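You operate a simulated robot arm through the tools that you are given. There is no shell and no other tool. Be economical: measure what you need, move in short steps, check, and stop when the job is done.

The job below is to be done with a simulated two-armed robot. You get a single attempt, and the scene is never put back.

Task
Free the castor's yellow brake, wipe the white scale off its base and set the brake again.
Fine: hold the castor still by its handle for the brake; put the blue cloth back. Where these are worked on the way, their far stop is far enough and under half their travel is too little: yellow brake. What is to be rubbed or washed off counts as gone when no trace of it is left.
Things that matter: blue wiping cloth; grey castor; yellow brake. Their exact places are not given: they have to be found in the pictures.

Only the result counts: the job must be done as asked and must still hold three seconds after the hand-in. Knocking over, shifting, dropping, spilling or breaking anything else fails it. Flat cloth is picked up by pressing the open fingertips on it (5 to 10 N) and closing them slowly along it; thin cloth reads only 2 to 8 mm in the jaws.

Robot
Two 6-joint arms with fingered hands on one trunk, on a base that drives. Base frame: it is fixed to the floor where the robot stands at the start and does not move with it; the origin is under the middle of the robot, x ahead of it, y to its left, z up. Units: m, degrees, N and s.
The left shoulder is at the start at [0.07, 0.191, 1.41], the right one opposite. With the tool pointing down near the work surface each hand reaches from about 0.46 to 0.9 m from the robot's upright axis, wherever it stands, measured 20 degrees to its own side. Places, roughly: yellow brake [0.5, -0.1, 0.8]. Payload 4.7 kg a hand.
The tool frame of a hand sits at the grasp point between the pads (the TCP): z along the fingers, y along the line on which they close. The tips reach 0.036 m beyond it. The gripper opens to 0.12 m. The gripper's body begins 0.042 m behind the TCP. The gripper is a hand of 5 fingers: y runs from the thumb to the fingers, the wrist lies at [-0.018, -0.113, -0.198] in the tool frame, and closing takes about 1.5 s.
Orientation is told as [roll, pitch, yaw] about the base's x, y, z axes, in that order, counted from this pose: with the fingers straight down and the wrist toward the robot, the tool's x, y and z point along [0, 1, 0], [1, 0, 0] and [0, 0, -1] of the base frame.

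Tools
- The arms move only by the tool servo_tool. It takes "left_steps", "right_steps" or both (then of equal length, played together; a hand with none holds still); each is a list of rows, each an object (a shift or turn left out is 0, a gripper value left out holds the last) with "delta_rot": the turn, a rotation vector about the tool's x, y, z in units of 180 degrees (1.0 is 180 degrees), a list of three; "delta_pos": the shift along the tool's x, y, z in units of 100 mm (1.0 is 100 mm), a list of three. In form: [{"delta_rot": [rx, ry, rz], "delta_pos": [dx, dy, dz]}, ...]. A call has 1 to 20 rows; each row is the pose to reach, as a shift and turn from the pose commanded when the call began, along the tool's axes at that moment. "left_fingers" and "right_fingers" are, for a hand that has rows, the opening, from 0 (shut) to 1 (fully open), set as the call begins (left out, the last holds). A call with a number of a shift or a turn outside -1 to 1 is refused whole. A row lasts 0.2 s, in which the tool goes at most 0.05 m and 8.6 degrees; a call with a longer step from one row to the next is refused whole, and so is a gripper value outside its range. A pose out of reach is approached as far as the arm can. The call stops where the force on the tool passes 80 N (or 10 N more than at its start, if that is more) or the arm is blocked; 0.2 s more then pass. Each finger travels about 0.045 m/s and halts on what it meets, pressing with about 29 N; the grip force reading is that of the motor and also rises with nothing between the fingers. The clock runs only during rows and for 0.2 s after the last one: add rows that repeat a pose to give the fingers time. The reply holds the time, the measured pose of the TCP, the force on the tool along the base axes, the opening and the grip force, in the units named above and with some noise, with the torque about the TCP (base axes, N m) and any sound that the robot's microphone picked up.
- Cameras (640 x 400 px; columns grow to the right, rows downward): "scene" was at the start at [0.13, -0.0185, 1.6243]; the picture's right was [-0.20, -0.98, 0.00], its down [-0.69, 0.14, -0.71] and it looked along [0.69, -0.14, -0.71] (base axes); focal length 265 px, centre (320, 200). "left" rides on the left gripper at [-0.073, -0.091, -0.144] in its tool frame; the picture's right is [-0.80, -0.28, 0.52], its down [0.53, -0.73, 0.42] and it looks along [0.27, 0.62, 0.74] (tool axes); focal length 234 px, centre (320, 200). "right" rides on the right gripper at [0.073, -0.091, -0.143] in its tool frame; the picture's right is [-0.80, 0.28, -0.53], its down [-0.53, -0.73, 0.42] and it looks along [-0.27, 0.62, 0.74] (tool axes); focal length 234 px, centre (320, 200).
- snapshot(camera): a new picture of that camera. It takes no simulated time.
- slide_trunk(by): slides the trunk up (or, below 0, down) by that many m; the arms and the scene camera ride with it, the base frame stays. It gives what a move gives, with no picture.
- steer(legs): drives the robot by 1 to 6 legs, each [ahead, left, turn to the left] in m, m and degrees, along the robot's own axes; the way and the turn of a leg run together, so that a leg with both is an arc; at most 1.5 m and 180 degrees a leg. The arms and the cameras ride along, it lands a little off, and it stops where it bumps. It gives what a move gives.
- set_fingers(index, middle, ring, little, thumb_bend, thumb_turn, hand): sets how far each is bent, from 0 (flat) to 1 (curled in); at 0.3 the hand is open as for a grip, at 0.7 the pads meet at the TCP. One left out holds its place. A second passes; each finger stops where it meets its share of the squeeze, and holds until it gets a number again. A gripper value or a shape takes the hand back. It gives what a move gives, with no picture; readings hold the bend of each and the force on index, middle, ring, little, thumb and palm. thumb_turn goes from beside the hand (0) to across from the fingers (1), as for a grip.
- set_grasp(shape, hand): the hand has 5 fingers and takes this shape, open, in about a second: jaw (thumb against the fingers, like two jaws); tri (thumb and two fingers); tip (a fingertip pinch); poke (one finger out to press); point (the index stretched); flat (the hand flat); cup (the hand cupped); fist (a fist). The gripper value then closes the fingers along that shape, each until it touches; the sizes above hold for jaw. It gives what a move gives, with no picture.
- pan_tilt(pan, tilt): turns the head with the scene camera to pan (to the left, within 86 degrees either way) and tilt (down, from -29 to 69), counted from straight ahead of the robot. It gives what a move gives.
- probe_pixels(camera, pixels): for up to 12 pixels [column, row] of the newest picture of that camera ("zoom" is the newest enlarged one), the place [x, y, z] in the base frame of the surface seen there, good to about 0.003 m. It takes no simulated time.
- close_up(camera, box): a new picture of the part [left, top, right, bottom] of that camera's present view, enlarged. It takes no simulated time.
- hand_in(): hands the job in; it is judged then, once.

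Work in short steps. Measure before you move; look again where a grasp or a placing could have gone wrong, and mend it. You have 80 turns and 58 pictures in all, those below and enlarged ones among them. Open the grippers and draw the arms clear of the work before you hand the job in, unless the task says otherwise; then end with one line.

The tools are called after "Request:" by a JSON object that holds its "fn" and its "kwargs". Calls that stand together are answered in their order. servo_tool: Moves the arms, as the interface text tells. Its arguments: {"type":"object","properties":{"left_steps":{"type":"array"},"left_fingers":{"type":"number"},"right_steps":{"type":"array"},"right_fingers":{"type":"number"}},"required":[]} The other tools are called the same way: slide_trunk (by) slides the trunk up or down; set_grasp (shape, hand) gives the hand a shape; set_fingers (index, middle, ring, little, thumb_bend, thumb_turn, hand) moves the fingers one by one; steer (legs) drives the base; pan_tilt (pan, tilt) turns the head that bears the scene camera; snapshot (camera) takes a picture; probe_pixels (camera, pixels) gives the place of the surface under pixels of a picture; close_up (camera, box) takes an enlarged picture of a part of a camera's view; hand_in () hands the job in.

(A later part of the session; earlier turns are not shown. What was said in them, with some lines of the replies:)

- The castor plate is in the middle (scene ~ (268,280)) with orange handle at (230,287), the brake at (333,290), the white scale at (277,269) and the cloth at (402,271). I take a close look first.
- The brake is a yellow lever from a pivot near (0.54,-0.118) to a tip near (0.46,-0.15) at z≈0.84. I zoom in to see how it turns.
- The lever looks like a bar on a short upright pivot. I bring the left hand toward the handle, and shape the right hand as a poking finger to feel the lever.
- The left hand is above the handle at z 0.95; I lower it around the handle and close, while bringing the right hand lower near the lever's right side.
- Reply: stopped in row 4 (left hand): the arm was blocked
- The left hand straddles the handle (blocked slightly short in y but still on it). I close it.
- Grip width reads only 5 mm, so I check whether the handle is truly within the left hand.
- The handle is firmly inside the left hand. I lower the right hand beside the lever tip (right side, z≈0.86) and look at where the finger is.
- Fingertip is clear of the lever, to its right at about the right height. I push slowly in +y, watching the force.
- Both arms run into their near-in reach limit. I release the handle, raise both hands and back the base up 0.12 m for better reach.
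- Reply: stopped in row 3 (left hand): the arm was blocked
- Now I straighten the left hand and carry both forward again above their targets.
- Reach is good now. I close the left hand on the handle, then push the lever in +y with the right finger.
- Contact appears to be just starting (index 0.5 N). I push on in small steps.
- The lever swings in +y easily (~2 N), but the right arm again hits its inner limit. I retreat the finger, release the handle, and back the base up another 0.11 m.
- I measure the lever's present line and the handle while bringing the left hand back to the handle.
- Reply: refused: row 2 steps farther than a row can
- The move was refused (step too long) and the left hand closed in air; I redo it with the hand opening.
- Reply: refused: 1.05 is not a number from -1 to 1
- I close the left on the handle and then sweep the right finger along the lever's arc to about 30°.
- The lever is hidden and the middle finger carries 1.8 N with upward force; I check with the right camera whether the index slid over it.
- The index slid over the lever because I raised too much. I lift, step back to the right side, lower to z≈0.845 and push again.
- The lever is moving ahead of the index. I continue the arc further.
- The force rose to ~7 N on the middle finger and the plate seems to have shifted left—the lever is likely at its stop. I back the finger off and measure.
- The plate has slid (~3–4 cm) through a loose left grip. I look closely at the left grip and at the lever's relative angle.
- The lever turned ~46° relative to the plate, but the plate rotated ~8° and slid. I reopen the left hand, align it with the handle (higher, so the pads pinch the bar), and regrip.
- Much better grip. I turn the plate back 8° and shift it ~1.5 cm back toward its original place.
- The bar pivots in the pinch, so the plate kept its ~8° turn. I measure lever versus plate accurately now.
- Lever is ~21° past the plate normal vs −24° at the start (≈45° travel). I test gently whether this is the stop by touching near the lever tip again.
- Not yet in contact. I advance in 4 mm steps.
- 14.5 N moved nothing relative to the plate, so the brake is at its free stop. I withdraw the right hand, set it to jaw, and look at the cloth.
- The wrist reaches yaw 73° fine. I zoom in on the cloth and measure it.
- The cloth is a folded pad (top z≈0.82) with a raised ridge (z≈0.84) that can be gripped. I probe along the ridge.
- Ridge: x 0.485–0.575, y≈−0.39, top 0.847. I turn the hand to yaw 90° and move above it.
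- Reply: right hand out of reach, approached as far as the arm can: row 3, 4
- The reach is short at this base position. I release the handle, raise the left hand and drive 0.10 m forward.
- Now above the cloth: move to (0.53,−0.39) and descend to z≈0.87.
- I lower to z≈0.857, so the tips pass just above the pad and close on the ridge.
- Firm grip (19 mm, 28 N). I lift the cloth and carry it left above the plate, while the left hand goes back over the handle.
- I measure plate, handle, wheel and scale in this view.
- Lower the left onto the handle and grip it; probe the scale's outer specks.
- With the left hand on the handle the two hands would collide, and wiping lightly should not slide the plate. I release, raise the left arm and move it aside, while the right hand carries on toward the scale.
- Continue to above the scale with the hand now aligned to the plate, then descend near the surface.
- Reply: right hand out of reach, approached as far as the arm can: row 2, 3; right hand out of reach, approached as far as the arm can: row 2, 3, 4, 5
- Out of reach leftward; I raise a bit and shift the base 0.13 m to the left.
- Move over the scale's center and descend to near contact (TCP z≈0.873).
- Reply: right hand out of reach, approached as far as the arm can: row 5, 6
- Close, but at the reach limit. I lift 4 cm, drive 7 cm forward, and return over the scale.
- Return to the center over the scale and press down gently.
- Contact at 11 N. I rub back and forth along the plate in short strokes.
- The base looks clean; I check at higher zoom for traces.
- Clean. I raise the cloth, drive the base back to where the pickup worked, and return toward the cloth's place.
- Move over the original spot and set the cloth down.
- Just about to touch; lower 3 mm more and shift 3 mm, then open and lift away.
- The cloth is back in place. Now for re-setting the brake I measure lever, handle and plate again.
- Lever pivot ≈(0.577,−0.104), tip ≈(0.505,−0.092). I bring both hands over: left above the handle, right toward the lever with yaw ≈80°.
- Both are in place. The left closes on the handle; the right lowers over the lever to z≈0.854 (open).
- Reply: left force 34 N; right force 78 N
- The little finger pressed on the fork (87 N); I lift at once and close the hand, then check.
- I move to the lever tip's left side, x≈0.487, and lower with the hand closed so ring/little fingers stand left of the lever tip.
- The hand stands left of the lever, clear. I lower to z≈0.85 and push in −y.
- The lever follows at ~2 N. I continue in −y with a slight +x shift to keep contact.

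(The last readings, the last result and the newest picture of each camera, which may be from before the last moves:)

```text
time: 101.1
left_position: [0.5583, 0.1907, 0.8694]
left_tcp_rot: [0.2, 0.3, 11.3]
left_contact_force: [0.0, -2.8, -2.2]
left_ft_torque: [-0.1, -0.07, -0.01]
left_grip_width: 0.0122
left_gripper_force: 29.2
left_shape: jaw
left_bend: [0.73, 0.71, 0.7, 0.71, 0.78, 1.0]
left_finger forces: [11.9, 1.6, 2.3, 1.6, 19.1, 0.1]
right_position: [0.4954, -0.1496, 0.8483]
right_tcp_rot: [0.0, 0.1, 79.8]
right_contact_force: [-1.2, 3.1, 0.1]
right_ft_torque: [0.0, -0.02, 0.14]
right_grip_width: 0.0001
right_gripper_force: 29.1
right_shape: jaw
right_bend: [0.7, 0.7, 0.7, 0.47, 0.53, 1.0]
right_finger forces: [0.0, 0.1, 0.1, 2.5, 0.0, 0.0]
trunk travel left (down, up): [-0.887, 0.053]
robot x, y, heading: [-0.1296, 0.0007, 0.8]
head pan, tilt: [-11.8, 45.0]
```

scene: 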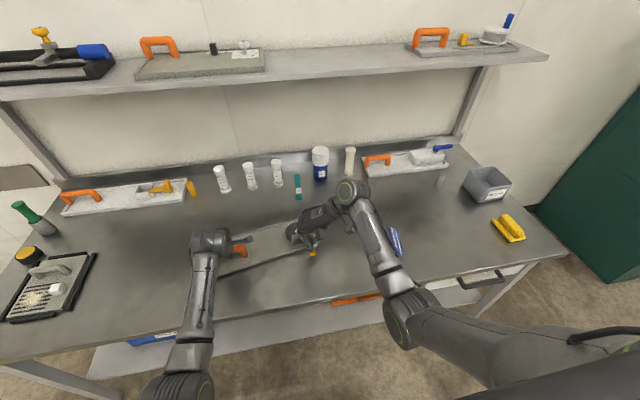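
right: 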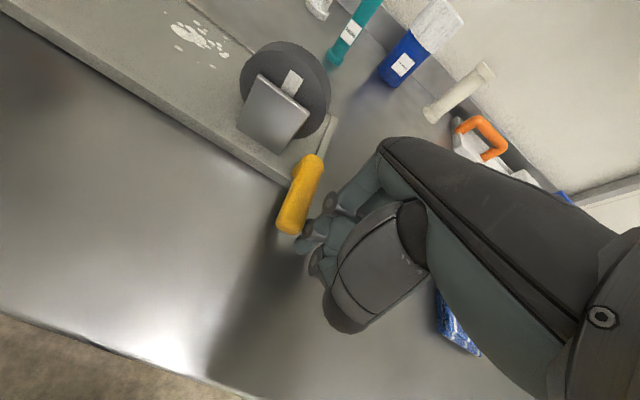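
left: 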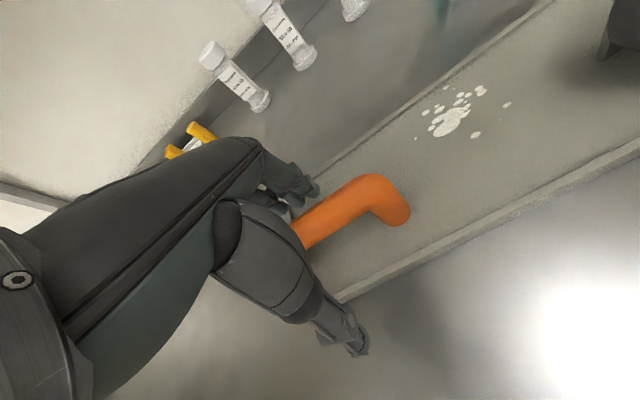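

The force rose to ~5 N and the little finger yields – maybe the stop. I lift the right hand away to look.

Request:
{"fn": "servo_tool", "kwargs": {"right_steps": [{"delta_pos": [0.2, 0.1, 0]}, {"delta_pos": [0.3, 0.1, -0.2]}, {"delta_pos": [0.3, 0, -0.6]}, {"delta_pos": [0.3, -0.4, -0.9]}, {"delta_pos": [0.3, -0.8, -0.9]}]}}

Request:
{"fn": "close_up", "kwargs": {"camera": "scene", "box": [195, 205, 335, 290]}}

```text
time: 102.3
left_position: [0.5585, 0.19, 0.8695]
left_tcp_rot: [0.2, 0.5, 11.3]
left_contact_force: [0.3, -0.3, -1.6]
left_ft_torque: [-0.04, 0.04, 0.03]
left_grip_width: 0.0119
left_gripper_force: 28.8
left_shape: jaw
left_bend: [0.73, 0.71, 0.7, 0.71, 0.78, 1.0]
left_finger forces: [12.3, 1.5, 2.0, 1.5, 18.8, 0.0]
right_position: [0.4517, -0.2236, 0.938]
right_tcp_rot: [0.0, 0.0, 79.8]
right_contact_force: [-0.3, -1.5, 0.1]
right_ft_torque: [0.0, 0.0, -0.03]
right_grip_width: 0.0002
right_gripper_force: 29.1
right_shape: jaw
right_bend: [0.7, 0.7, 0.7, 0.7, 0.53, 1.0]
right_finger forces: [0.0, 0.0, 0.1, 0.0, 0.0, 0.0]
trunk travel left (down, up): [-0.887, 0.053]
robot x, y, heading: [-0.1286, 0.0013, 0.8]
head pan, tilt: [-11.8, 45.0]
```

```text
4.57 times, centred on (265, 248) of scene
```

zoom: 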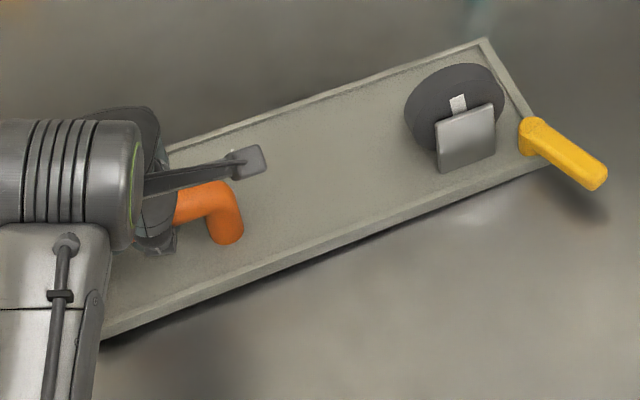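

The lever has swung far to the right. I measure its angle relative to the plate.

Request:
{"fn": "probe_pixels", "kwargs": {"camera": "zoom", "pixels": [[533, 125], [555, 145], [580, 165], [597, 177], [180, 133], [480, 42], [330, 89], [230, 262], [400, 206], [512, 172], [455, 115], [228, 225]]}}

```text
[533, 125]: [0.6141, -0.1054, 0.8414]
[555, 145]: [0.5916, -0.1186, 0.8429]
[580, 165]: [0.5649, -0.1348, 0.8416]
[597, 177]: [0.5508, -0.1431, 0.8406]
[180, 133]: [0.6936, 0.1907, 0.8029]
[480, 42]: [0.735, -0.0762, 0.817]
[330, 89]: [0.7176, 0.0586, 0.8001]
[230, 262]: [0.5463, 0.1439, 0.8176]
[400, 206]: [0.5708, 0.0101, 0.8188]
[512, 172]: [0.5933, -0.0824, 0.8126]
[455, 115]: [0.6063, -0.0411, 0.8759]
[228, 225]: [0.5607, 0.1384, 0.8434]
```

Relative angle is about −19° versus −25° at start: nearly but not quite fully set. I'll push laterally (stiffer) with the closed hand at yaw ≈31°; first turn and move over.

Request:
{"fn": "servo_tool", "kwargs": {"right_steps": [{"delta_pos": [-0.1, 0.2, -0.1], "delta_rot": [0, 0, 0.045]}, {"delta_pos": [-0.2, 0.4, -0.1], "delta_rot": [0, 0, 0.09]}, {"delta_pos": [-0.3, 0.6, -0.1], "delta_rot": [0, 0, 0.135]}, {"delta_pos": [-0.4, 0.8, -0.1], "delta_rot": [0, 0, 0.18]}, {"delta_pos": [-0.5, 1.0, -0.1], "delta_rot": [0, 0, 0.225]}, {"delta_pos": [-0.5, 1.0, -0.1], "delta_rot": [0, 0, 0.27]}]}}

```text
time: 103.7
left_position: [0.5597, 0.1906, 0.8687]
left_tcp_rot: [0.1, 0.4, 11.1]
left_contact_force: [-0.4, 0.5, -1.5]
left_ft_torque: [-0.08, -0.01, -0.02]
left_grip_width: 0.0118
left_gripper_force: 29.0
left_shape: jaw
left_bend: [0.73, 0.71, 0.7, 0.71, 0.78, 1.0]
left_finger forces: [12.3, 1.5, 1.9, 1.5, 18.8, 0.0]
right_position: [0.5194, -0.1344, 0.9489]
right_tcp_rot: [-0.1, 0.0, 31.1]
right_contact_force: [-0.2, 0.1, 0.6]
right_ft_torque: [0.01, 0.0, -0.01]
right_grip_width: 0.0
right_gripper_force: 28.9
right_shape: jaw
right_bend: [0.7, 0.7, 0.7, 0.7, 0.53, 1.0]
right_finger forces: [0.0, 0.0, 0.0, 0.0, 0.0, 0.0]
trunk travel left (down, up): [-0.887, 0.053]
robot x, y, heading: [-0.1298, 0.0008, 0.8]
head pan, tilt: [-11.8, 45.0]
```

Shift to the lever's left and lower partway, then check clearance.

Request:
{"fn": "servo_tool", "kwargs": {"right_steps": [{"delta_pos": [0.46, 0.17, 0]}, {"delta_pos": [0.46, 0.34, 0.2]}, {"delta_pos": [0.46, 0.34, 0.55]}, {"delta_pos": [0.46, 0.34, 0.75]}]}}

Request:
{"fn": "close_up", "kwargs": {"camera": "right", "box": [220, 100, 460, 340]}}

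```text
time: 104.7
left_position: [0.5592, 0.1916, 0.8698]
left_tcp_rot: [0.1, 0.4, 11.2]
left_contact_force: [-0.3, -0.4, -2.6]
left_ft_torque: [-0.01, -0.02, -0.02]
left_grip_width: 0.0119
left_gripper_force: 28.8
left_shape: jaw
left_bend: [0.73, 0.71, 0.7, 0.71, 0.78, 1.0]
left_finger forces: [12.0, 0.1, 1.7, 1.5, 19.0, 0.0]
right_position: [0.5244, -0.0735, 0.8721]
right_tcp_rot: [-0.1, 0.0, 31.2]
right_contact_force: [-0.4, 0.9, 0.3]
right_ft_torque: [-0.06, 0.0, 0.03]
right_grip_width: 0.0
right_gripper_force: 28.8
right_shape: jaw
right_bend: [0.7, 0.7, 0.7, 0.7, 0.53, 1.0]
right_finger forces: [0.0, 0.0, 0.0, 0.1, 0.0, 0.1]
trunk travel left (down, up): [-0.887, 0.053]
robot x, y, heading: [-0.1272, -0.0018, 0.9]
head pan, tilt: [-11.8, 45.0]
```

```text
1.67 times, centred on (340, 220) of right
```

zoom: 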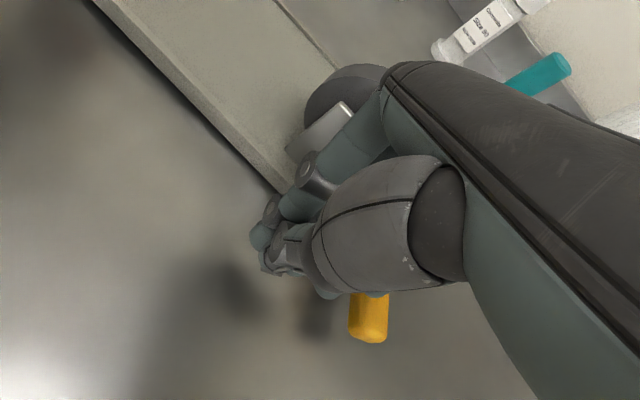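

Clear so far. Lower 2 cm slowly then push along −tool x in small steps.

Request:
{"fn": "servo_tool", "kwargs": {"right_steps": [{"delta_pos": [0, 0, 0.07]}, {"delta_pos": [0, 0, 0.14]}, {"delta_pos": [0, 0, 0.21]}]}}

Request:
{"fn": "servo_tool", "kwargs": {"right_steps": [{"delta_pos": [-0.05, 0, 0]}, {"delta_pos": [-0.1, 0, 0]}, {"delta_pos": [-0.15, 0, 0]}]}}

```text
time: 105.5
left_position: [0.5585, 0.1906, 0.8698]
left_tcp_rot: [0.1, 0.4, 11.2]
left_contact_force: [-0.3, 0.0, -2.4]
left_ft_torque: [-0.09, -0.01, -0.01]
left_grip_width: 0.0119
left_gripper_force: 29.0
left_shape: jaw
left_bend: [0.73, 0.71, 0.7, 0.71, 0.78, 1.0]
left_finger forces: [11.9, 0.1, 1.7, 1.6, 18.8, 0.0]
right_position: [0.5235, -0.0748, 0.8522]
right_tcp_rot: [-0.2, 0.1, 31.3]
right_contact_force: [0.5, -0.7, -0.3]
right_ft_torque: [0.01, 0.02, 0.0]
right_grip_width: 0.0001
right_gripper_force: 28.9
right_shape: jaw
right_bend: [0.7, 0.7, 0.7, 0.7, 0.53, 1.0]
right_finger forces: [0.0, 0.0, 0.0, 0.1, 0.1, 0.0]
trunk travel left (down, up): [-0.887, 0.053]
robot x, y, heading: [-0.1288, -0.0025, 0.9]
head pan, tilt: [-11.8, 45.0]
```

```text
time: 106.3
left_position: [0.5585, 0.1902, 0.8696]
left_tcp_rot: [0.1, 0.4, 11.2]
left_contact_force: [0.1, -3.5, -2.2]
left_ft_torque: [-0.03, 0.0, 0.02]
left_grip_width: 0.012
left_gripper_force: 28.5
left_shape: jaw
left_bend: [0.73, 0.71, 0.7, 0.71, 0.78, 1.0]
left_finger forces: [11.9, 0.0, 1.4, 1.5, 19.2, 0.0]
right_position: [0.532, -0.0868, 0.8529]
right_tcp_rot: [0.1, -0.1, 31.2]
right_contact_force: [-1.5, 4.4, 2.7]
right_ft_torque: [-0.09, -0.08, 0.1]
right_grip_width: 0.0
right_gripper_force: 29.2
right_shape: jaw
right_bend: [0.7, 0.7, 0.7, 0.7, 0.53, 1.0]
right_finger forces: [0.1, 0.1, 0.0, 5.3, 0.0, 0.0]
trunk travel left (down, up): [-0.887, 0.053]
robot x, y, heading: [-0.1288, -0.0018, 0.8]
head pan, tilt: [-11.8, 45.0]
```

Contact on the lever (≈5 N). I push on by 10 mm in small steps to reach the stop.

Request:
{"fn": "servo_tool", "kwargs": {"right_steps": [{"delta_pos": [-0.04, 0, 0.03]}, {"delta_pos": [-0.08, 0, 0.03]}, {"delta_pos": [-0.12, 0, 0.03]}]}}

Request:
{"fn": "servo_tool", "kwargs": {"right_steps": [{"delta_pos": [0.15, 0, 0]}, {"delta_pos": [0.25, -0.1, -0.2]}, {"delta_pos": [0.25, -0.3, -0.6]}, {"delta_pos": [-0.1, -0.5, -0.9]}, {"delta_pos": [-0.5, -0.7, -0.9]}, {"delta_pos": [-0.9, -0.9, -0.9]}]}}

Request:
{"fn": "close_up", "kwargs": {"camera": "scene", "box": [195, 205, 335, 290]}}

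```text
time: 107.1
left_position: [0.5588, 0.1918, 0.8699]
left_tcp_rot: [0.3, 0.3, 11.3]
left_contact_force: [0.8, -0.8, -1.7]
left_ft_torque: [-0.04, 0.03, 0.17]
left_grip_width: 0.0116
left_gripper_force: 28.7
left_shape: jaw
left_bend: [0.73, 0.72, 0.7, 0.64, 0.78, 1.0]
left_finger forces: [14.1, 0.0, 0.5, 1.1, 18.4, 0.0]
right_position: [0.5379, -0.1016, 0.8481]
right_tcp_rot: [-0.2, 0.1, 31.2]
right_contact_force: [-2.7, -0.1, 3.3]
right_ft_torque: [-0.13, -0.11, -0.08]
right_grip_width: 0.0
right_gripper_force: 28.9
right_shape: jaw
right_bend: [0.7, 0.7, 0.7, 0.7, 0.53, 1.0]
right_finger forces: [0.2, 0.0, 0.0, 3.8, 0.0, 0.0]
trunk travel left (down, up): [-0.887, 0.053]
robot x, y, heading: [-0.1267, -0.004, 0.7]
head pan, tilt: [-11.8, 45.0]
```

```text
refused: row 4 steps farther than a row can; nothing moved
```

```text
4.57 times, centred on (265, 248) of scene
```

zoom: 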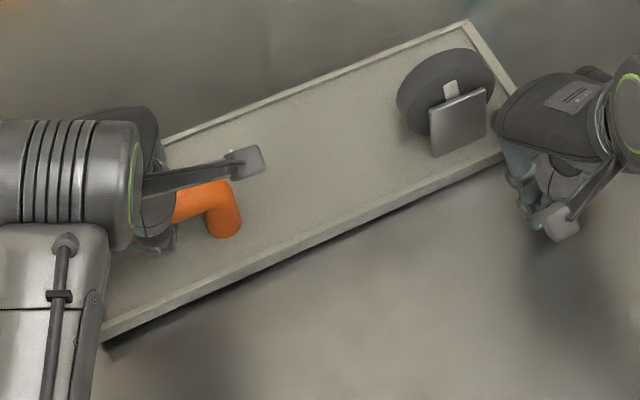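

The plate is pivoting about the left grip. I lift the right hand away and measure the lever angle.

Request:
{"fn": "servo_tool", "kwargs": {"right_steps": [{"delta_pos": [0.1, 0, -0.1]}, {"delta_pos": [0.15, -0.1, -0.4]}, {"delta_pos": [0.15, -0.2, -0.8]}, {"delta_pos": [-0.2, -0.35, -0.9]}, {"delta_pos": [-0.55, -0.55, -0.9]}, {"delta_pos": [-0.9, -0.8, -0.9]}]}}

Request:
{"fn": "close_up", "kwargs": {"camera": "scene", "box": [195, 205, 335, 290]}}

```text
time: 108.5
left_position: [0.5582, 0.1893, 0.8701]
left_tcp_rot: [0.3, 0.3, 11.3]
left_contact_force: [-0.8, 0.3, -1.3]
left_ft_torque: [0.01, 0.03, 0.09]
left_grip_width: 0.012
left_gripper_force: 29.4
left_shape: jaw
left_bend: [0.73, 0.72, 0.7, 0.65, 0.79, 1.0]
left_finger forces: [12.9, 0.1, 0.2, 1.5, 17.5, 0.1]
right_position: [0.5173, -0.2205, 0.9374]
right_tcp_rot: [0.1, 0.0, 31.2]
right_contact_force: [0.5, -0.1, -0.2]
right_ft_torque: [0.02, -0.01, 0.02]
right_grip_width: 0.0
right_gripper_force: 28.4
right_shape: jaw
right_bend: [0.7, 0.7, 0.7, 0.7, 0.53, 1.0]
right_finger forces: [0.1, 0.0, 0.1, 0.1, 0.1, 0.0]
trunk travel left (down, up): [-0.887, 0.053]
robot x, y, heading: [-0.1275, 0.0034, 0.5]
head pan, tilt: [-11.8, 45.0]
```

```text
4.57 times, centred on (265, 248) of scene
```

zoom: 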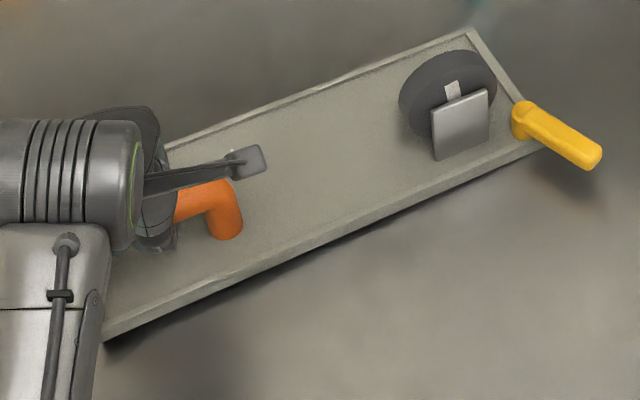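

Request:
{"fn": "probe_pixels", "kwargs": {"camera": "zoom", "pixels": [[525, 110], [545, 127], [570, 144], [592, 158], [465, 33], [280, 97], [380, 64], [150, 308], [300, 250], [450, 183], [500, 162], [225, 215]]}}

```text
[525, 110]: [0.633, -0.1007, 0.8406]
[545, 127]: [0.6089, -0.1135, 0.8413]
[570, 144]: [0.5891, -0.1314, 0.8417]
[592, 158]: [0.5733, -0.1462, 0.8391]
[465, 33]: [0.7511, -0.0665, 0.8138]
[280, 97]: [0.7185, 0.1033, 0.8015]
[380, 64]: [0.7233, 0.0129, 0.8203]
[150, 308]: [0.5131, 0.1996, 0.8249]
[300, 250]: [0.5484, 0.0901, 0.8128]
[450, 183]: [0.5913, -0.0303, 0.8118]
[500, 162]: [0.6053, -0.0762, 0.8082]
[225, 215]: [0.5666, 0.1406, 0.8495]
```

Lever ≈ −18° relative to plate; it resisted 5 N, so it's at or near its set stop, but I want certainty. I'll push once more at the tip in pure −y (line through the left grip, so the plate won't pivot).

Request:
{"fn": "servo_tool", "kwargs": {"right_steps": [{"delta_pos": [0.3, 0.25, 0]}, {"delta_pos": [0.6, 0.55, 0]}, {"delta_pos": [0.9, 0.85, 0]}, {"delta_pos": [1.0, 1.0, 0]}]}}

Request:
{"fn": "servo_tool", "kwargs": {"right_steps": [{"delta_pos": [0.12, 0.05, 0.3]}, {"delta_pos": [0.12, 0.05, 0.6]}, {"delta_pos": [0.12, 0.05, 0.75]}, {"delta_pos": [0.12, 0.05, 0.86]}]}}

```text
time: 109.5
left_position: [0.5593, 0.1915, 0.8687]
left_tcp_rot: [0.1, 0.4, 11.2]
left_contact_force: [-0.5, 1.2, -1.3]
left_ft_torque: [-0.03, 0.02, 0.07]
left_grip_width: 0.0118
left_gripper_force: 29.3
left_shape: jaw
left_bend: [0.73, 0.72, 0.7, 0.65, 0.79, 1.0]
left_finger forces: [12.4, 0.0, 0.2, 1.8, 17.4, 0.0]
right_position: [0.5521, -0.0807, 0.9391]
right_tcp_rot: [-0.1, 0.1, 31.2]
right_contact_force: [-0.4, -0.5, 0.8]
right_ft_torque: [0.0, -0.02, 0.02]
right_grip_width: 0.0
right_gripper_force: 29.2
right_shape: jaw
right_bend: [0.7, 0.7, 0.7, 0.7, 0.53, 1.0]
right_finger forces: [0.0, 0.1, 0.1, 0.0, 0.0, 0.0]
trunk travel left (down, up): [-0.887, 0.053]
robot x, y, heading: [-0.1268, 0.0018, 0.9]
head pan, tilt: [-11.8, 45.0]
```

```text
time: 110.5
left_position: [0.5584, 0.191, 0.8699]
left_tcp_rot: [0.1, 0.4, 11.3]
left_contact_force: [-0.3, 0.6, -2.3]
left_ft_torque: [0.0, 0.0, 0.05]
left_grip_width: 0.012
left_gripper_force: 29.0
left_shape: jaw
left_bend: [0.73, 0.72, 0.7, 0.65, 0.79, 1.0]
left_finger forces: [11.7, 0.0, 0.3, 1.9, 17.6, 0.1]
right_position: [0.5492, -0.0683, 0.8514]
right_tcp_rot: [-0.1, -0.1, 31.3]
right_contact_force: [-0.3, 0.4, 1.4]
right_ft_torque: [0.02, -0.03, 0.01]
right_grip_width: 0.0
right_gripper_force: 28.5
right_shape: jaw
right_bend: [0.7, 0.7, 0.7, 0.7, 0.53, 1.0]
right_finger forces: [0.0, 0.0, 0.0, 0.0, 0.0, 0.0]
trunk travel left (down, up): [-0.887, 0.053]
robot x, y, heading: [-0.1271, 0.0022, 0.7]
head pan, tilt: [-11.8, 45.0]
```

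Push in pure −y by 18 mm, lowering 4 mm for better bite.

Request:
{"fn": "servo_tool", "kwargs": {"right_steps": [{"delta_pos": [-0.05, -0.03, 0.04]}, {"delta_pos": [-0.1, -0.06, 0.04]}, {"delta_pos": [-0.15, -0.09, 0.04]}]}}

Request:
{"fn": "servo_tool", "kwargs": {"right_steps": [{"delta_pos": [-0.03, -0.02, 0]}, {"delta_pos": [-0.06, -0.04, 0]}]}}

```text
time: 111.3
left_position: [0.5591, 0.1892, 0.8698]
left_tcp_rot: [0.0, 0.4, 11.2]
left_contact_force: [0.8, -2.6, -1.5]
left_ft_torque: [-0.02, -0.02, 0.08]
left_grip_width: 0.0119
left_gripper_force: 28.9
left_shape: jaw
left_bend: [0.73, 0.72, 0.7, 0.66, 0.79, 1.0]
left_finger forces: [12.7, 0.0, 0.1, 1.2, 18.1, 0.1]
right_position: [0.5483, -0.0867, 0.8484]
right_tcp_rot: [0.0, 0.0, 31.2]
right_contact_force: [-0.7, 1.9, 0.2]
right_ft_torque: [0.05, 0.0, 0.02]
right_grip_width: 0.0003
right_gripper_force: 28.7
right_shape: jaw
right_bend: [0.7, 0.7, 0.7, 0.7, 0.53, 1.0]
right_finger forces: [0.1, 0.0, 0.0, 2.1, 0.0, 0.1]
trunk travel left (down, up): [-0.887, 0.053]
robot x, y, heading: [-0.1278, 0.0014, 1.0]
head pan, tilt: [-11.8, 45.0]
```

```text
time: 111.9
left_position: [0.5595, 0.1898, 0.8701]
left_tcp_rot: [0.0, 0.4, 11.2]
left_contact_force: [0.3, -2.8, -2.1]
left_ft_torque: [-0.03, 0.04, 0.18]
left_grip_width: 0.0119
left_gripper_force: 28.9
left_shape: jaw
left_bend: [0.73, 0.72, 0.7, 0.68, 0.79, 1.0]
left_finger forces: [13.4, 0.0, 0.0, 1.0, 18.2, 0.1]
right_position: [0.5502, -0.0915, 0.8481]
right_tcp_rot: [0.1, 0.0, 31.1]
right_contact_force: [-1.0, 1.9, 0.7]
right_ft_torque: [-0.01, 0.03, 0.01]
right_grip_width: 0.0
right_gripper_force: 29.5
right_shape: jaw
right_bend: [0.7, 0.7, 0.7, 0.7, 0.53, 1.0]
right_finger forces: [0.0, 0.0, 0.0, 3.0, 0.0, 0.0]
trunk travel left (down, up): [-0.887, 0.053]
robot x, y, heading: [-0.1249, 0.002, 0.8]
head pan, tilt: [-11.8, 45.0]
```

Force is 2–3 N; I continue a further 10 mm and then look.

Request:
{"fn": "servo_tool", "kwargs": {"right_steps": [{"delta_pos": [-0.04, -0.03, 0]}, {"delta_pos": [-0.08, -0.06, 0]}]}}

Request:
{"fn": "servo_tool", "kwargs": {"right_steps": [{"delta_pos": [0.15, 0, -0.1]}, {"delta_pos": [0.15, -0.1, -0.4]}, {"delta_pos": [0.15, -0.2, -0.8]}, {"delta_pos": [-0.2, -0.35, -0.9]}, {"delta_pos": [-0.55, -0.55, -0.9]}, {"delta_pos": [-0.9, -0.8, -0.9]}]}}

Request:
{"fn": "close_up", "kwargs": {"camera": "scene", "box": [265, 205, 345, 255]}}

Request:
{"fn": "probe_pixels", "kwargs": {"camera": "zoom", "pixels": [[20, 285], [100, 253], [200, 211], [300, 168]]}}

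```text
time: 112.5
left_position: [0.5585, 0.1906, 0.8689]
left_tcp_rot: [0.2, 0.4, 11.2]
left_contact_force: [1.2, -0.6, -1.6]
left_ft_torque: [-0.02, 0.0, 0.19]
left_grip_width: 0.0117
left_gripper_force: 29.2
left_shape: jaw
left_bend: [0.73, 0.72, 0.7, 0.69, 0.79, 1.0]
left_finger forces: [13.8, 0.1, 0.1, 1.3, 17.9, 0.0]
right_position: [0.5493, -0.1031, 0.848]
right_tcp_rot: [-0.1, 0.1, 31.2]
right_contact_force: [-0.5, -0.7, 0.1]
right_ft_torque: [0.01, -0.03, -0.03]
right_grip_width: 0.0
right_gripper_force: 28.9
right_shape: jaw
right_bend: [0.7, 0.7, 0.7, 0.7, 0.53, 1.0]
right_finger forces: [0.0, 0.0, 0.0, 0.9, 0.0, 0.0]
trunk travel left (down, up): [-0.887, 0.053]
robot x, y, heading: [-0.1298, -0.0032, 1.0]
head pan, tilt: [-11.8, 45.0]
```

```text
time: 113.9
left_position: [0.5571, 0.1897, 0.87]
left_tcp_rot: [0.2, 0.2, 11.3]
left_contact_force: [0.0, 0.1, -2.2]
left_ft_torque: [-0.02, 0.02, 0.08]
left_grip_width: 0.0118
left_gripper_force: 29.0
left_shape: jaw
left_bend: [0.73, 0.72, 0.7, 0.69, 0.79, 1.0]
left_finger forces: [12.0, 0.1, 0.1, 1.6, 18.0, 0.0]
right_position: [0.5247, -0.2217, 0.9381]
right_tcp_rot: [0.0, -0.2, 31.2]
right_contact_force: [-0.2, 0.0, 0.5]
right_ft_torque: [-0.01, 0.02, 0.0]
right_grip_width: 0.0
right_gripper_force: 28.4
right_shape: jaw
right_bend: [0.7, 0.7, 0.7, 0.7, 0.53, 1.0]
right_finger forces: [0.0, 0.1, 0.0, 0.0, 0.0, 0.1]
trunk travel left (down, up): [-0.887, 0.053]
robot x, y, heading: [-0.1293, -0.0014, 0.6]
head pan, tilt: [-11.8, 45.0]
```

```text
8.00 times, centred on (305, 230) of scene
```

zoom: 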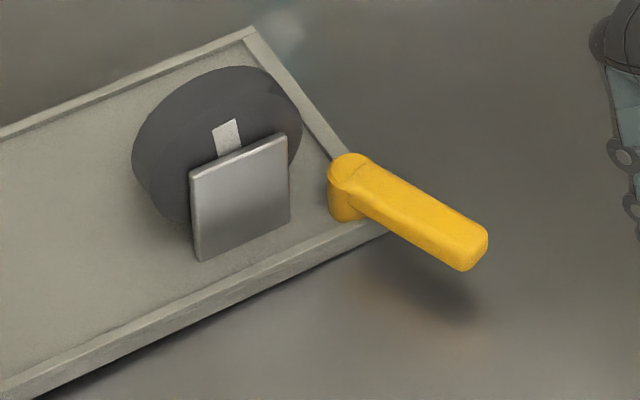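

```text
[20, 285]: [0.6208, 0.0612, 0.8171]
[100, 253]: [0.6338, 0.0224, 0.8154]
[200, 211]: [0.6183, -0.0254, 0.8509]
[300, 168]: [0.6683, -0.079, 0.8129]
```

I measure lever and front rim lines in this sharper zoom.

Request:
{"fn": "probe_pixels", "kwargs": {"camera": "zoom", "pixels": [[350, 168], [375, 187], [400, 203], [425, 218], [445, 230], [465, 240], [40, 370], [120, 333], [200, 298], [280, 262], [340, 233], [250, 38]]}}

```text
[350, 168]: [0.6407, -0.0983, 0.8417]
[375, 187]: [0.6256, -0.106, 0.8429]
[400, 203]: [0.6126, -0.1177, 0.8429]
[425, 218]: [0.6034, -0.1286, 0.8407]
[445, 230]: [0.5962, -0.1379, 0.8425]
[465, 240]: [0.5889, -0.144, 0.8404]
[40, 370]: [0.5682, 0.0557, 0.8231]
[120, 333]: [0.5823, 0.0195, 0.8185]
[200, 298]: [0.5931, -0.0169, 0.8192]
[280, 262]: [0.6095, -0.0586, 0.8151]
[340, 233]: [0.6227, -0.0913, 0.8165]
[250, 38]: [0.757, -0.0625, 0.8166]
```

Lever now measures ≈ −21…−26° relative to the plate, matching the starting −25°: brake set at its stop. The plate, however, is turned ~20°; I'll turn it back by its rear edge. I first check the bottles' places behind it and release the left hand.

Request:
{"fn": "probe_pixels", "kwargs": {"camera": "scene", "pixels": [[298, 195], [298, 182], [320, 176], [320, 155], [349, 172], [367, 174], [276, 182]]}}

Request:
{"fn": "servo_tool", "kwargs": {"left_steps": [{}, {}, {}, {}, {}, {}, {}, {"delta_pos": [0, 0, -0.3]}, {"delta_pos": [0, 0, -0.6]}, {"delta_pos": [0, 0, -0.9]}], "left_fingers": 1}}

Request:
{"fn": "steer", "kwargs": {"legs": [[0.06, 0, 0]]}}

```text
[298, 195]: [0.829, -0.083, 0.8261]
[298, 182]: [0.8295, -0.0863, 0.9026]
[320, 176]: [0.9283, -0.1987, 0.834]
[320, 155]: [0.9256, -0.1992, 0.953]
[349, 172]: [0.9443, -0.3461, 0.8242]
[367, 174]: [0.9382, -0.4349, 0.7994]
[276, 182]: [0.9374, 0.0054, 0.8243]
```

```text
time: 116.1
left_position: [0.5559, 0.1892, 0.9598]
left_tcp_rot: [0.2, 0.5, 11.2]
left_contact_force: [-0.4, 0.0, -0.1]
left_ft_torque: [-0.02, 0.0, 0.02]
left_grip_width: 0.1195
left_gripper_force: 0.1
left_shape: jaw
left_bend: [0.3, 0.3, 0.3, 0.3, 0.3, 0.98]
left_finger forces: [0.0, 0.1, 0.0, 0.0, 0.0, 0.1]
right_position: [0.525, -0.2197, 0.9393]
right_tcp_rot: [-0.1, 0.0, 31.2]
right_contact_force: [-0.4, -0.4, -0.3]
right_ft_torque: [0.02, -0.01, -0.01]
right_grip_width: 0.0
right_gripper_force: 28.8
right_shape: jaw
right_bend: [0.7, 0.7, 0.7, 0.7, 0.53, 1.0]
right_finger forces: [0.0, 0.0, 0.0, 0.0, 0.1, 0.0]
trunk travel left (down, up): [-0.887, 0.053]
robot x, y, heading: [-0.131, -0.0011, 0.9]
head pan, tilt: [-11.8, 45.0]
```

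```text
time: 117.1
left_position: [0.6166, 0.1886, 0.9613]
left_tcp_rot: [0.1, 0.2, 11.1]
left_contact_force: [-1.0, -0.4, 0.8]
left_ft_torque: [0.02, -0.05, 0.03]
left_grip_width: 0.1198
left_gripper_force: 0.1
left_shape: jaw
left_bend: [0.3, 0.3, 0.3, 0.3, 0.3, 0.98]
left_finger forces: [0.0, 0.1, 0.0, 0.0, 0.1, 0.1]
right_position: [0.5841, -0.2185, 0.9397]
right_tcp_rot: [-0.2, -0.1, 31.2]
right_contact_force: [-0.7, -0.7, -0.5]
right_ft_torque: [0.0, -0.05, -0.02]
right_grip_width: 0.0
right_gripper_force: 29.2
right_shape: jaw
right_bend: [0.7, 0.7, 0.7, 0.7, 0.53, 1.0]
right_finger forces: [0.0, 0.1, 0.1, 0.0, 0.0, 0.1]
trunk travel left (down, up): [-0.887, 0.053]
robot x, y, heading: [-0.0677, 0.0018, 0.8]
head pan, tilt: [-11.8, 45.0]
```

A teal tube stands just behind (0.83,−0.08), so pushing from behind is unsafe. Instead I'll grip the wheel/fork from above and turn the plate with both hands; I probe the wheel first.

Request:
{"fn": "probe_pixels", "kwargs": {"camera": "zoom", "pixels": [[215, 72], [200, 85], [270, 90], [145, 125], [225, 100], [240, 145], [195, 175], [285, 137]]}}

```text
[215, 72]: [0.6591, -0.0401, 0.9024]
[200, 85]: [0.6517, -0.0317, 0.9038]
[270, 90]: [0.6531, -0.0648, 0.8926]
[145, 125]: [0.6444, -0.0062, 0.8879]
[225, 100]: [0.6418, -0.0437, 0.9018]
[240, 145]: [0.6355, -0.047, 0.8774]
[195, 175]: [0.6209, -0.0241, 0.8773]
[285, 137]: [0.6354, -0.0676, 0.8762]
```

Right hand goes up and over the wheel opening, yaw →20°; left goes back over the handle with yaw 20°.

Request:
{"fn": "servo_tool", "kwargs": {"right_steps": [{"delta_pos": [0.1, 0.1, -0.35]}, {"delta_pos": [0.3, 0.4, -0.4], "delta_rot": [0, 0, 0.02]}, {"delta_pos": [0.5, 0.7, -0.4], "delta_rot": [0, 0, 0.04]}, {"delta_pos": [0.7, 0.95, -0.4], "delta_rot": [0, 0, 0.062]}], "right_fingers": 1, "left_steps": [{"delta_pos": [0.05, -0.2, 0], "delta_rot": [0, 0, -0.015]}, {"delta_pos": [0.11, -0.4, 0], "delta_rot": [0, 0, -0.03]}, {"delta_pos": [0.11, -0.58, 0], "delta_rot": [0, 0, -0.05]}, {"delta_pos": [0.11, -0.58, 0], "delta_rot": [0, 0, -0.05]}], "left_fingers": 1}}

```text
time: 118.1
left_position: [0.5679, 0.2041, 0.9656]
left_tcp_rot: [1.1, -1.2, 20.3]
left_contact_force: [0.7, -0.8, -0.1]
left_ft_torque: [0.0, 0.01, -0.03]
left_grip_width: 0.1198
left_gripper_force: 0.1
left_shape: jaw
left_bend: [0.3, 0.3, 0.3, 0.3, 0.3, 0.98]
left_finger forces: [0.0, 0.0, 0.0, 0.1, 0.1, 0.0]
right_position: [0.6287, -0.1059, 0.9787]
right_tcp_rot: [-0.2, 0.0, 19.9]
right_contact_force: [-0.6, 0.6, 0.2]
right_ft_torque: [-0.02, -0.04, 0.0]
right_grip_width: 0.1196
right_gripper_force: 0.1
right_shape: jaw
right_bend: [0.3, 0.3, 0.3, 0.3, 0.3, 0.98]
right_finger forces: [0.0, 0.1, 0.0, 0.0, 0.0, 0.0]
trunk travel left (down, up): [-0.887, 0.053]
robot x, y, heading: [-0.0663, -0.0017, 0.6]
head pan, tilt: [-11.8, 45.0]
```

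The left is at its inner limit; I back up 5 cm (nothing is held) and readjust.

Request:
{"fn": "steer", "kwargs": {"legs": [[-0.06, 0, 0]]}}

```text
time: 119.1
left_position: [0.5087, 0.2025, 0.9618]
left_tcp_rot: [1.4, -0.7, 20.5]
left_contact_force: [0.4, 0.6, 0.3]
left_ft_torque: [-0.02, 0.05, 0.02]
left_grip_width: 0.1198
left_gripper_force: 0.1
left_shape: jaw
left_bend: [0.3, 0.3, 0.3, 0.3, 0.3, 0.98]
left_finger forces: [0.0, 0.0, 0.0, 0.0, 0.0, 0.0]
right_position: [0.5726, -0.1081, 0.9752]
right_tcp_rot: [0.0, 0.2, 20.0]
right_contact_force: [-0.3, -0.5, -0.1]
right_ft_torque: [-0.03, 0.07, -0.02]
right_grip_width: 0.1197
right_gripper_force: 0.0
right_shape: jaw
right_bend: [0.3, 0.3, 0.3, 0.3, 0.3, 0.98]
right_finger forces: [0.0, 0.0, 0.0, 0.0, 0.1, 0.0]
trunk travel left (down, up): [-0.887, 0.053]
robot x, y, heading: [-0.1282, 0.0, 0.8]
head pan, tilt: [-11.8, 45.0]
```

Now place both above their targets (right over wheel at (0.65,−0.037), left over handle).

Request:
{"fn": "servo_tool", "kwargs": {"right_steps": [{"delta_pos": [0.1, 0.3, 0]}, {"delta_pos": [0.25, 0.65, 0]}, {"delta_pos": [0.4, 0.97, 0]}, {"delta_pos": [0.4, 0.97, 0]}], "left_steps": [{"delta_pos": [-0.15, 0.2, 0]}, {"delta_pos": [-0.32, 0.42, 0]}, {"delta_pos": [-0.32, 0.42, 0.3]}, {"delta_pos": [-0.32, 0.42, 0.6]}]}}

Request:
{"fn": "snapshot", "kwargs": {"camera": "scene"}}

```text
time: 120.1
left_position: [0.5588, 0.1884, 0.9015]
left_tcp_rot: [1.4, -0.8, 20.3]
left_contact_force: [0.6, 0.0, 0.0]
left_ft_torque: [-0.02, 0.03, 0.0]
left_grip_width: 0.1198
left_gripper_force: 0.1
left_shape: jaw
left_bend: [0.3, 0.3, 0.3, 0.3, 0.3, 0.98]
left_finger forces: [0.0, 0.0, 0.0, 0.0, 0.1, 0.0]
right_position: [0.6492, -0.0353, 0.9787]
right_tcp_rot: [-0.2, 0.2, 20.1]
right_contact_force: [0.4, 0.3, 0.0]
right_ft_torque: [0.0, 0.01, -0.02]
right_grip_width: 0.1197
right_gripper_force: 0.0
right_shape: jaw
right_bend: [0.3, 0.3, 0.3, 0.3, 0.3, 0.98]
right_finger forces: [0.0, 0.0, 0.1, 0.0, 0.0, 0.0]
trunk travel left (down, up): [-0.887, 0.053]
robot x, y, heading: [-0.1301, 0.0008, 0.7]
head pan, tilt: [-11.8, 45.0]
```

```text
2 pictures are left
```

scene: 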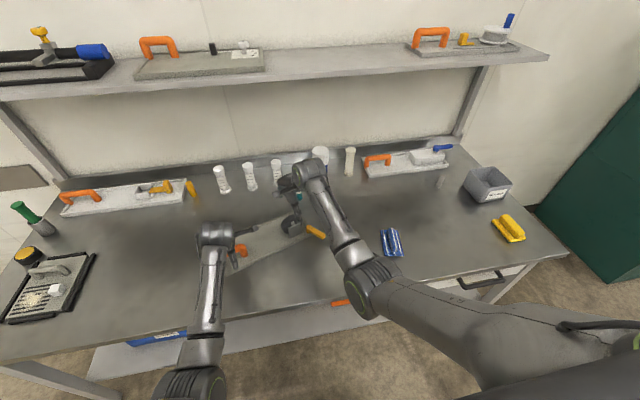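

Lower: right around the wheel (z≈0.893), left onto the handle (z≈0.871), watching force.

Request:
{"fn": "servo_tool", "kwargs": {"right_steps": [{"delta_pos": [0, 0, 0.25]}, {"delta_pos": [0, 0, 0.5]}, {"delta_pos": [0, 0, 0.7]}, {"delta_pos": [0, 0, 0.85]}], "left_steps": [{"delta_pos": [0, 0, 0.1]}, {"delta_pos": [0, 0, 0.2]}, {"delta_pos": [0, 0, 0.3]}, {"delta_pos": [0, 0, 0.3]}]}}

Request:
{"fn": "servo_tool", "kwargs": {"right_steps": [{}, {}, {}, {}, {}, {}, {}, {}], "right_fingers": 0, "left_steps": [{}, {}, {}, {}, {}, {}, {}, {}], "left_fingers": 0}}

```text
time: 121.1
left_position: [0.558, 0.1891, 0.8723]
left_tcp_rot: [1.4, -0.8, 20.5]
left_contact_force: [0.1, 0.7, -0.3]
left_ft_torque: [0.03, -0.03, 0.04]
left_grip_width: 0.1195
left_gripper_force: 0.1
left_shape: jaw
left_bend: [0.3, 0.3, 0.3, 0.3, 0.3, 0.98]
left_finger forces: [0.1, 0.1, 0.0, 0.0, 0.0, 0.0]
right_position: [0.6493, -0.0364, 0.8929]
right_tcp_rot: [-0.1, 0.2, 20.0]
right_contact_force: [-0.1, -0.3, 0.3]
right_ft_torque: [0.01, -0.03, 0.01]
right_grip_width: 0.1198
right_gripper_force: 0.0
right_shape: jaw
right_bend: [0.3, 0.3, 0.3, 0.3, 0.3, 0.98]
right_finger forces: [0.1, 0.0, 0.0, 0.0, 0.0, 0.0]
trunk travel left (down, up): [-0.887, 0.053]
robot x, y, heading: [-0.1255, -0.0003, 0.6]
head pan, tilt: [-11.8, 45.0]
```

```text
time: 122.9
left_position: [0.5577, 0.1898, 0.8722]
left_tcp_rot: [1.4, -0.9, 20.3]
left_contact_force: [-0.6, 1.1, 0.4]
left_ft_torque: [0.09, 0.0, -0.2]
left_grip_width: 0.0139
left_gripper_force: 28.9
left_shape: jaw
left_bend: [0.72, 0.71, 0.65, 0.59, 0.76, 1.0]
left_finger forces: [11.8, 3.9, 2.4, 2.7, 22.2, 0.0]
right_position: [0.6509, -0.0366, 0.8924]
right_tcp_rot: [-0.1, 0.0, 20.0]
right_contact_force: [0.2, 0.6, 1.8]
right_ft_torque: [0.02, -0.08, 0.11]
right_grip_width: 0.043
right_gripper_force: 28.6
right_shape: jaw
right_bend: [0.74, 0.5, 0.54, 0.5, 0.74, 1.0]
right_finger forces: [15.1, 10.1, 0.0, 0.0, 25.0, 0.1]
trunk travel left (down, up): [-0.887, 0.053]
robot x, y, heading: [-0.1243, 0.0076, 0.7]
head pan, tilt: [-11.8, 45.0]
```

Both hands hold. I turn the plate back ~20° clockwise about the left grip with coordinated motion, shifting ~1.6 cm right.

Request:
{"fn": "servo_tool", "kwargs": {"right_steps": [{"delta_pos": [-0.018, -0.113, 0], "delta_rot": [0, 0, 0.007]}, {"delta_pos": [-0.036, -0.227, 0], "delta_rot": [0, 0, 0.014]}, {"delta_pos": [-0.047, -0.34, 0], "delta_rot": [0, 0, 0.021]}, {"delta_pos": [-0.057, -0.454, 0], "delta_rot": [0, 0, 0.028]}, {"delta_pos": [-0.057, -0.566, 0], "delta_rot": [0, 0, 0.035]}, {"delta_pos": [-0.056, -0.678, 0], "delta_rot": [0, 0, 0.042]}, {"delta_pos": [-0.047, -0.788, 0], "delta_rot": [0, 0, 0.049]}, {"delta_pos": [-0.037, -0.897, 0], "delta_rot": [0, 0, 0.056]}], "left_steps": [{"delta_pos": [-0.019, -0.007, 0], "delta_rot": [0, 0, 0.014]}, {"delta_pos": [-0.038, -0.014, 0], "delta_rot": [0, 0, 0.028]}, {"delta_pos": [-0.057, -0.021, 0], "delta_rot": [0, 0, 0.042]}, {"delta_pos": [-0.076, -0.028, 0], "delta_rot": [0, 0, 0.056]}, {"delta_pos": [-0.095, -0.035, 0], "delta_rot": [0, 0, 0.07]}, {"delta_pos": [-0.114, -0.042, 0], "delta_rot": [0, 0, 0.084]}, {"delta_pos": [-0.133, -0.049, 0], "delta_rot": [0, 0, 0.098]}, {"delta_pos": [-0.152, -0.056, 0], "delta_rot": [0, 0, 0.111]}]}}

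```text
time: 124.7
left_position: [0.5581, 0.1742, 0.8736]
left_tcp_rot: [1.5, -0.3, 0.4]
left_contact_force: [-2.4, 3.6, -2.2]
left_ft_torque: [0.14, -0.04, -0.06]
left_grip_width: 0.0139
left_gripper_force: 28.4
left_shape: jaw
left_bend: [0.73, 0.71, 0.66, 0.71, 0.76, 1.0]
left_finger forces: [11.6, 3.5, 2.4, 2.4, 22.1, 0.0]
right_position: [0.566, -0.0732, 0.8926]
right_tcp_rot: [-0.3, 0.1, 10.0]
right_contact_force: [3.2, -3.9, 1.6]
right_ft_torque: [-0.01, -0.27, -0.33]
right_grip_width: 0.0436
right_gripper_force: 28.2
right_shape: jaw
right_bend: [0.74, 0.51, 0.54, 0.5, 0.75, 0.99]
right_finger forces: [19.4, 8.4, 0.0, 0.0, 25.2, 0.0]
trunk travel left (down, up): [-0.887, 0.053]
robot x, y, heading: [-0.1264, 0.0041, 0.6]
head pan, tilt: [-11.8, 45.0]
```

Moved as planned with low forces. I open both hands and raise them straight up, clear of the work.

Request:
{"fn": "servo_tool", "kwargs": {"right_steps": [{}, {}, {}, {}, {}, {}, {}, {}, {"delta_pos": [0, 0, -0.3]}, {"delta_pos": [0, 0, -0.6]}, {"delta_pos": [0, 0, -0.9]}, {"delta_pos": [-0.3, 0, -1.0]}, {"delta_pos": [-0.7, 0, -1.0]}, {"delta_pos": [-1.0, 0, -1.0]}], "right_fingers": 1, "left_steps": [{}, {}, {}, {}, {}, {}, {}, {}, {"delta_pos": [0, 0, -0.3]}, {"delta_pos": [0, 0, -0.6]}, {"delta_pos": [0, 0, -0.9]}, {"delta_pos": [0.3, 0, -1.0]}, {"delta_pos": [0.7, 0, -1.0]}, {"delta_pos": [1.0, 0, -1.0]}], "left_fingers": 1}}

Request:
{"fn": "close_up", "kwargs": {"camera": "scene", "box": [195, 205, 355, 305]}}

Request:
{"fn": "probe_pixels", "kwargs": {"camera": "zoom", "pixels": [[320, 200], [100, 240], [400, 180], [480, 180]]}}

```text
time: 127.7
left_position: [0.5538, 0.2686, 0.9727]
left_tcp_rot: [1.6, -0.4, 0.5]
left_contact_force: [0.2, 0.2, -0.2]
left_ft_torque: [-0.01, -0.02, -0.03]
left_grip_width: 0.1198
left_gripper_force: 0.0
left_shape: jaw
left_bend: [0.3, 0.3, 0.3, 0.3, 0.3, 0.98]
left_finger forces: [0.1, 0.0, 0.0, 0.0, 0.0, 0.1]
right_position: [0.5826, -0.1677, 0.9923]
right_tcp_rot: [-0.1, 0.0, 9.8]
right_contact_force: [0.3, -0.5, 0.0]
right_ft_torque: [0.02, -0.03, 0.03]
right_grip_width: 0.1194
right_gripper_force: 0.1
right_shape: jaw
right_bend: [0.3, 0.3, 0.3, 0.3, 0.3, 0.98]
right_finger forces: [0.0, 0.0, 0.0, 0.0, 0.1, 0.1]
trunk travel left (down, up): [-0.887, 0.053]
robot x, y, heading: [-0.1249, 0.0015, 0.5]
head pan, tilt: [-11.8, 45.0]
```

```text
4.00 times, centred on (275, 255) of scene
```

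zoom: 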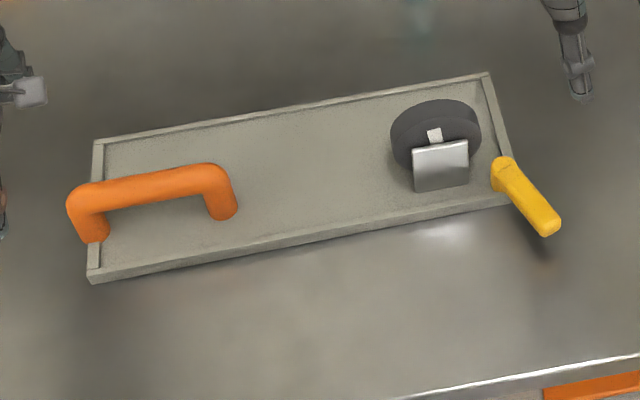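

```text
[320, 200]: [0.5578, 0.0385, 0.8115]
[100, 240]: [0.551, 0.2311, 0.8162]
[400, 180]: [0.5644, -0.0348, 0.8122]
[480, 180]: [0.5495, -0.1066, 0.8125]
```

The castor is back near its start pose, with the lever as at the start. A final lever/edge angle measurement.

Request:
{"fn": "probe_pixels", "kwargs": {"camera": "zoom", "pixels": [[503, 167], [518, 187], [533, 207], [547, 226], [120, 272], [300, 242], [450, 212], [487, 74]]}}

```text
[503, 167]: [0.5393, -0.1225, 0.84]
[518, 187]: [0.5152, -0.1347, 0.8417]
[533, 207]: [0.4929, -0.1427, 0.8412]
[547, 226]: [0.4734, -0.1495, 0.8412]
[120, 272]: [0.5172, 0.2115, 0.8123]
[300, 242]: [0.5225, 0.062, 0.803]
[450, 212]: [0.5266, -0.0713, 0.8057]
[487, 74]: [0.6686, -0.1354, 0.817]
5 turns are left
```

Lever and plate match the start within measurement noise. I raise both arms further and hand in.

Request:
{"fn": "servo_tool", "kwargs": {"right_steps": [{"delta_pos": [-0.3, 0, -0.3]}, {"delta_pos": [-0.6, 0, -0.6]}, {"delta_pos": [-0.8, 0, -0.9]}], "left_steps": [{"delta_pos": [0.2, 0, -0.3]}, {"delta_pos": [0.4, 0, -0.6]}, {"delta_pos": [0.5, 0, -0.9]}]}}

Request:
{"fn": "hand_in", "kwargs": {}}

```text
time: 128.5
left_position: [0.5537, 0.3194, 1.0692]
left_tcp_rot: [1.6, -0.3, 0.5]
left_contact_force: [0.6, 0.5, -0.1]
left_ft_torque: [0.01, -0.02, -0.02]
left_grip_width: 0.1197
left_gripper_force: 0.1
left_shape: jaw
left_bend: [0.3, 0.3, 0.3, 0.3, 0.3, 0.98]
left_finger forces: [0.0, 0.0, 0.0, 0.0, 0.0, 0.0]
right_position: [0.5966, -0.249, 1.0867]
right_tcp_rot: [0.0, 0.0, 10.0]
right_contact_force: [-0.2, -1.1, -0.8]
right_ft_torque: [0.02, -0.03, -0.01]
right_grip_width: 0.1199
right_gripper_force: 0.1
right_shape: jaw
right_bend: [0.3, 0.3, 0.3, 0.3, 0.3, 0.98]
right_finger forces: [0.0, 0.0, 0.0, 0.0, 0.0, 0.1]
trunk travel left (down, up): [-0.887, 0.053]
robot x, y, heading: [-0.1246, 0.003, 0.9]
head pan, tilt: [-11.8, 45.0]
```

```text
The job is handed in.
```

I freed the brake to its stop, wiped the scale off with no trace visible, put the cloth back and swung the brake back to about −20° (about −25° at the start, a gap near measurement error); the castor slipped and turned about 20° in the left hand's grip while I worked the brake, one finger pressed its fork at about 87 N, and I set it back to within about 2° and 1 cm of its start.
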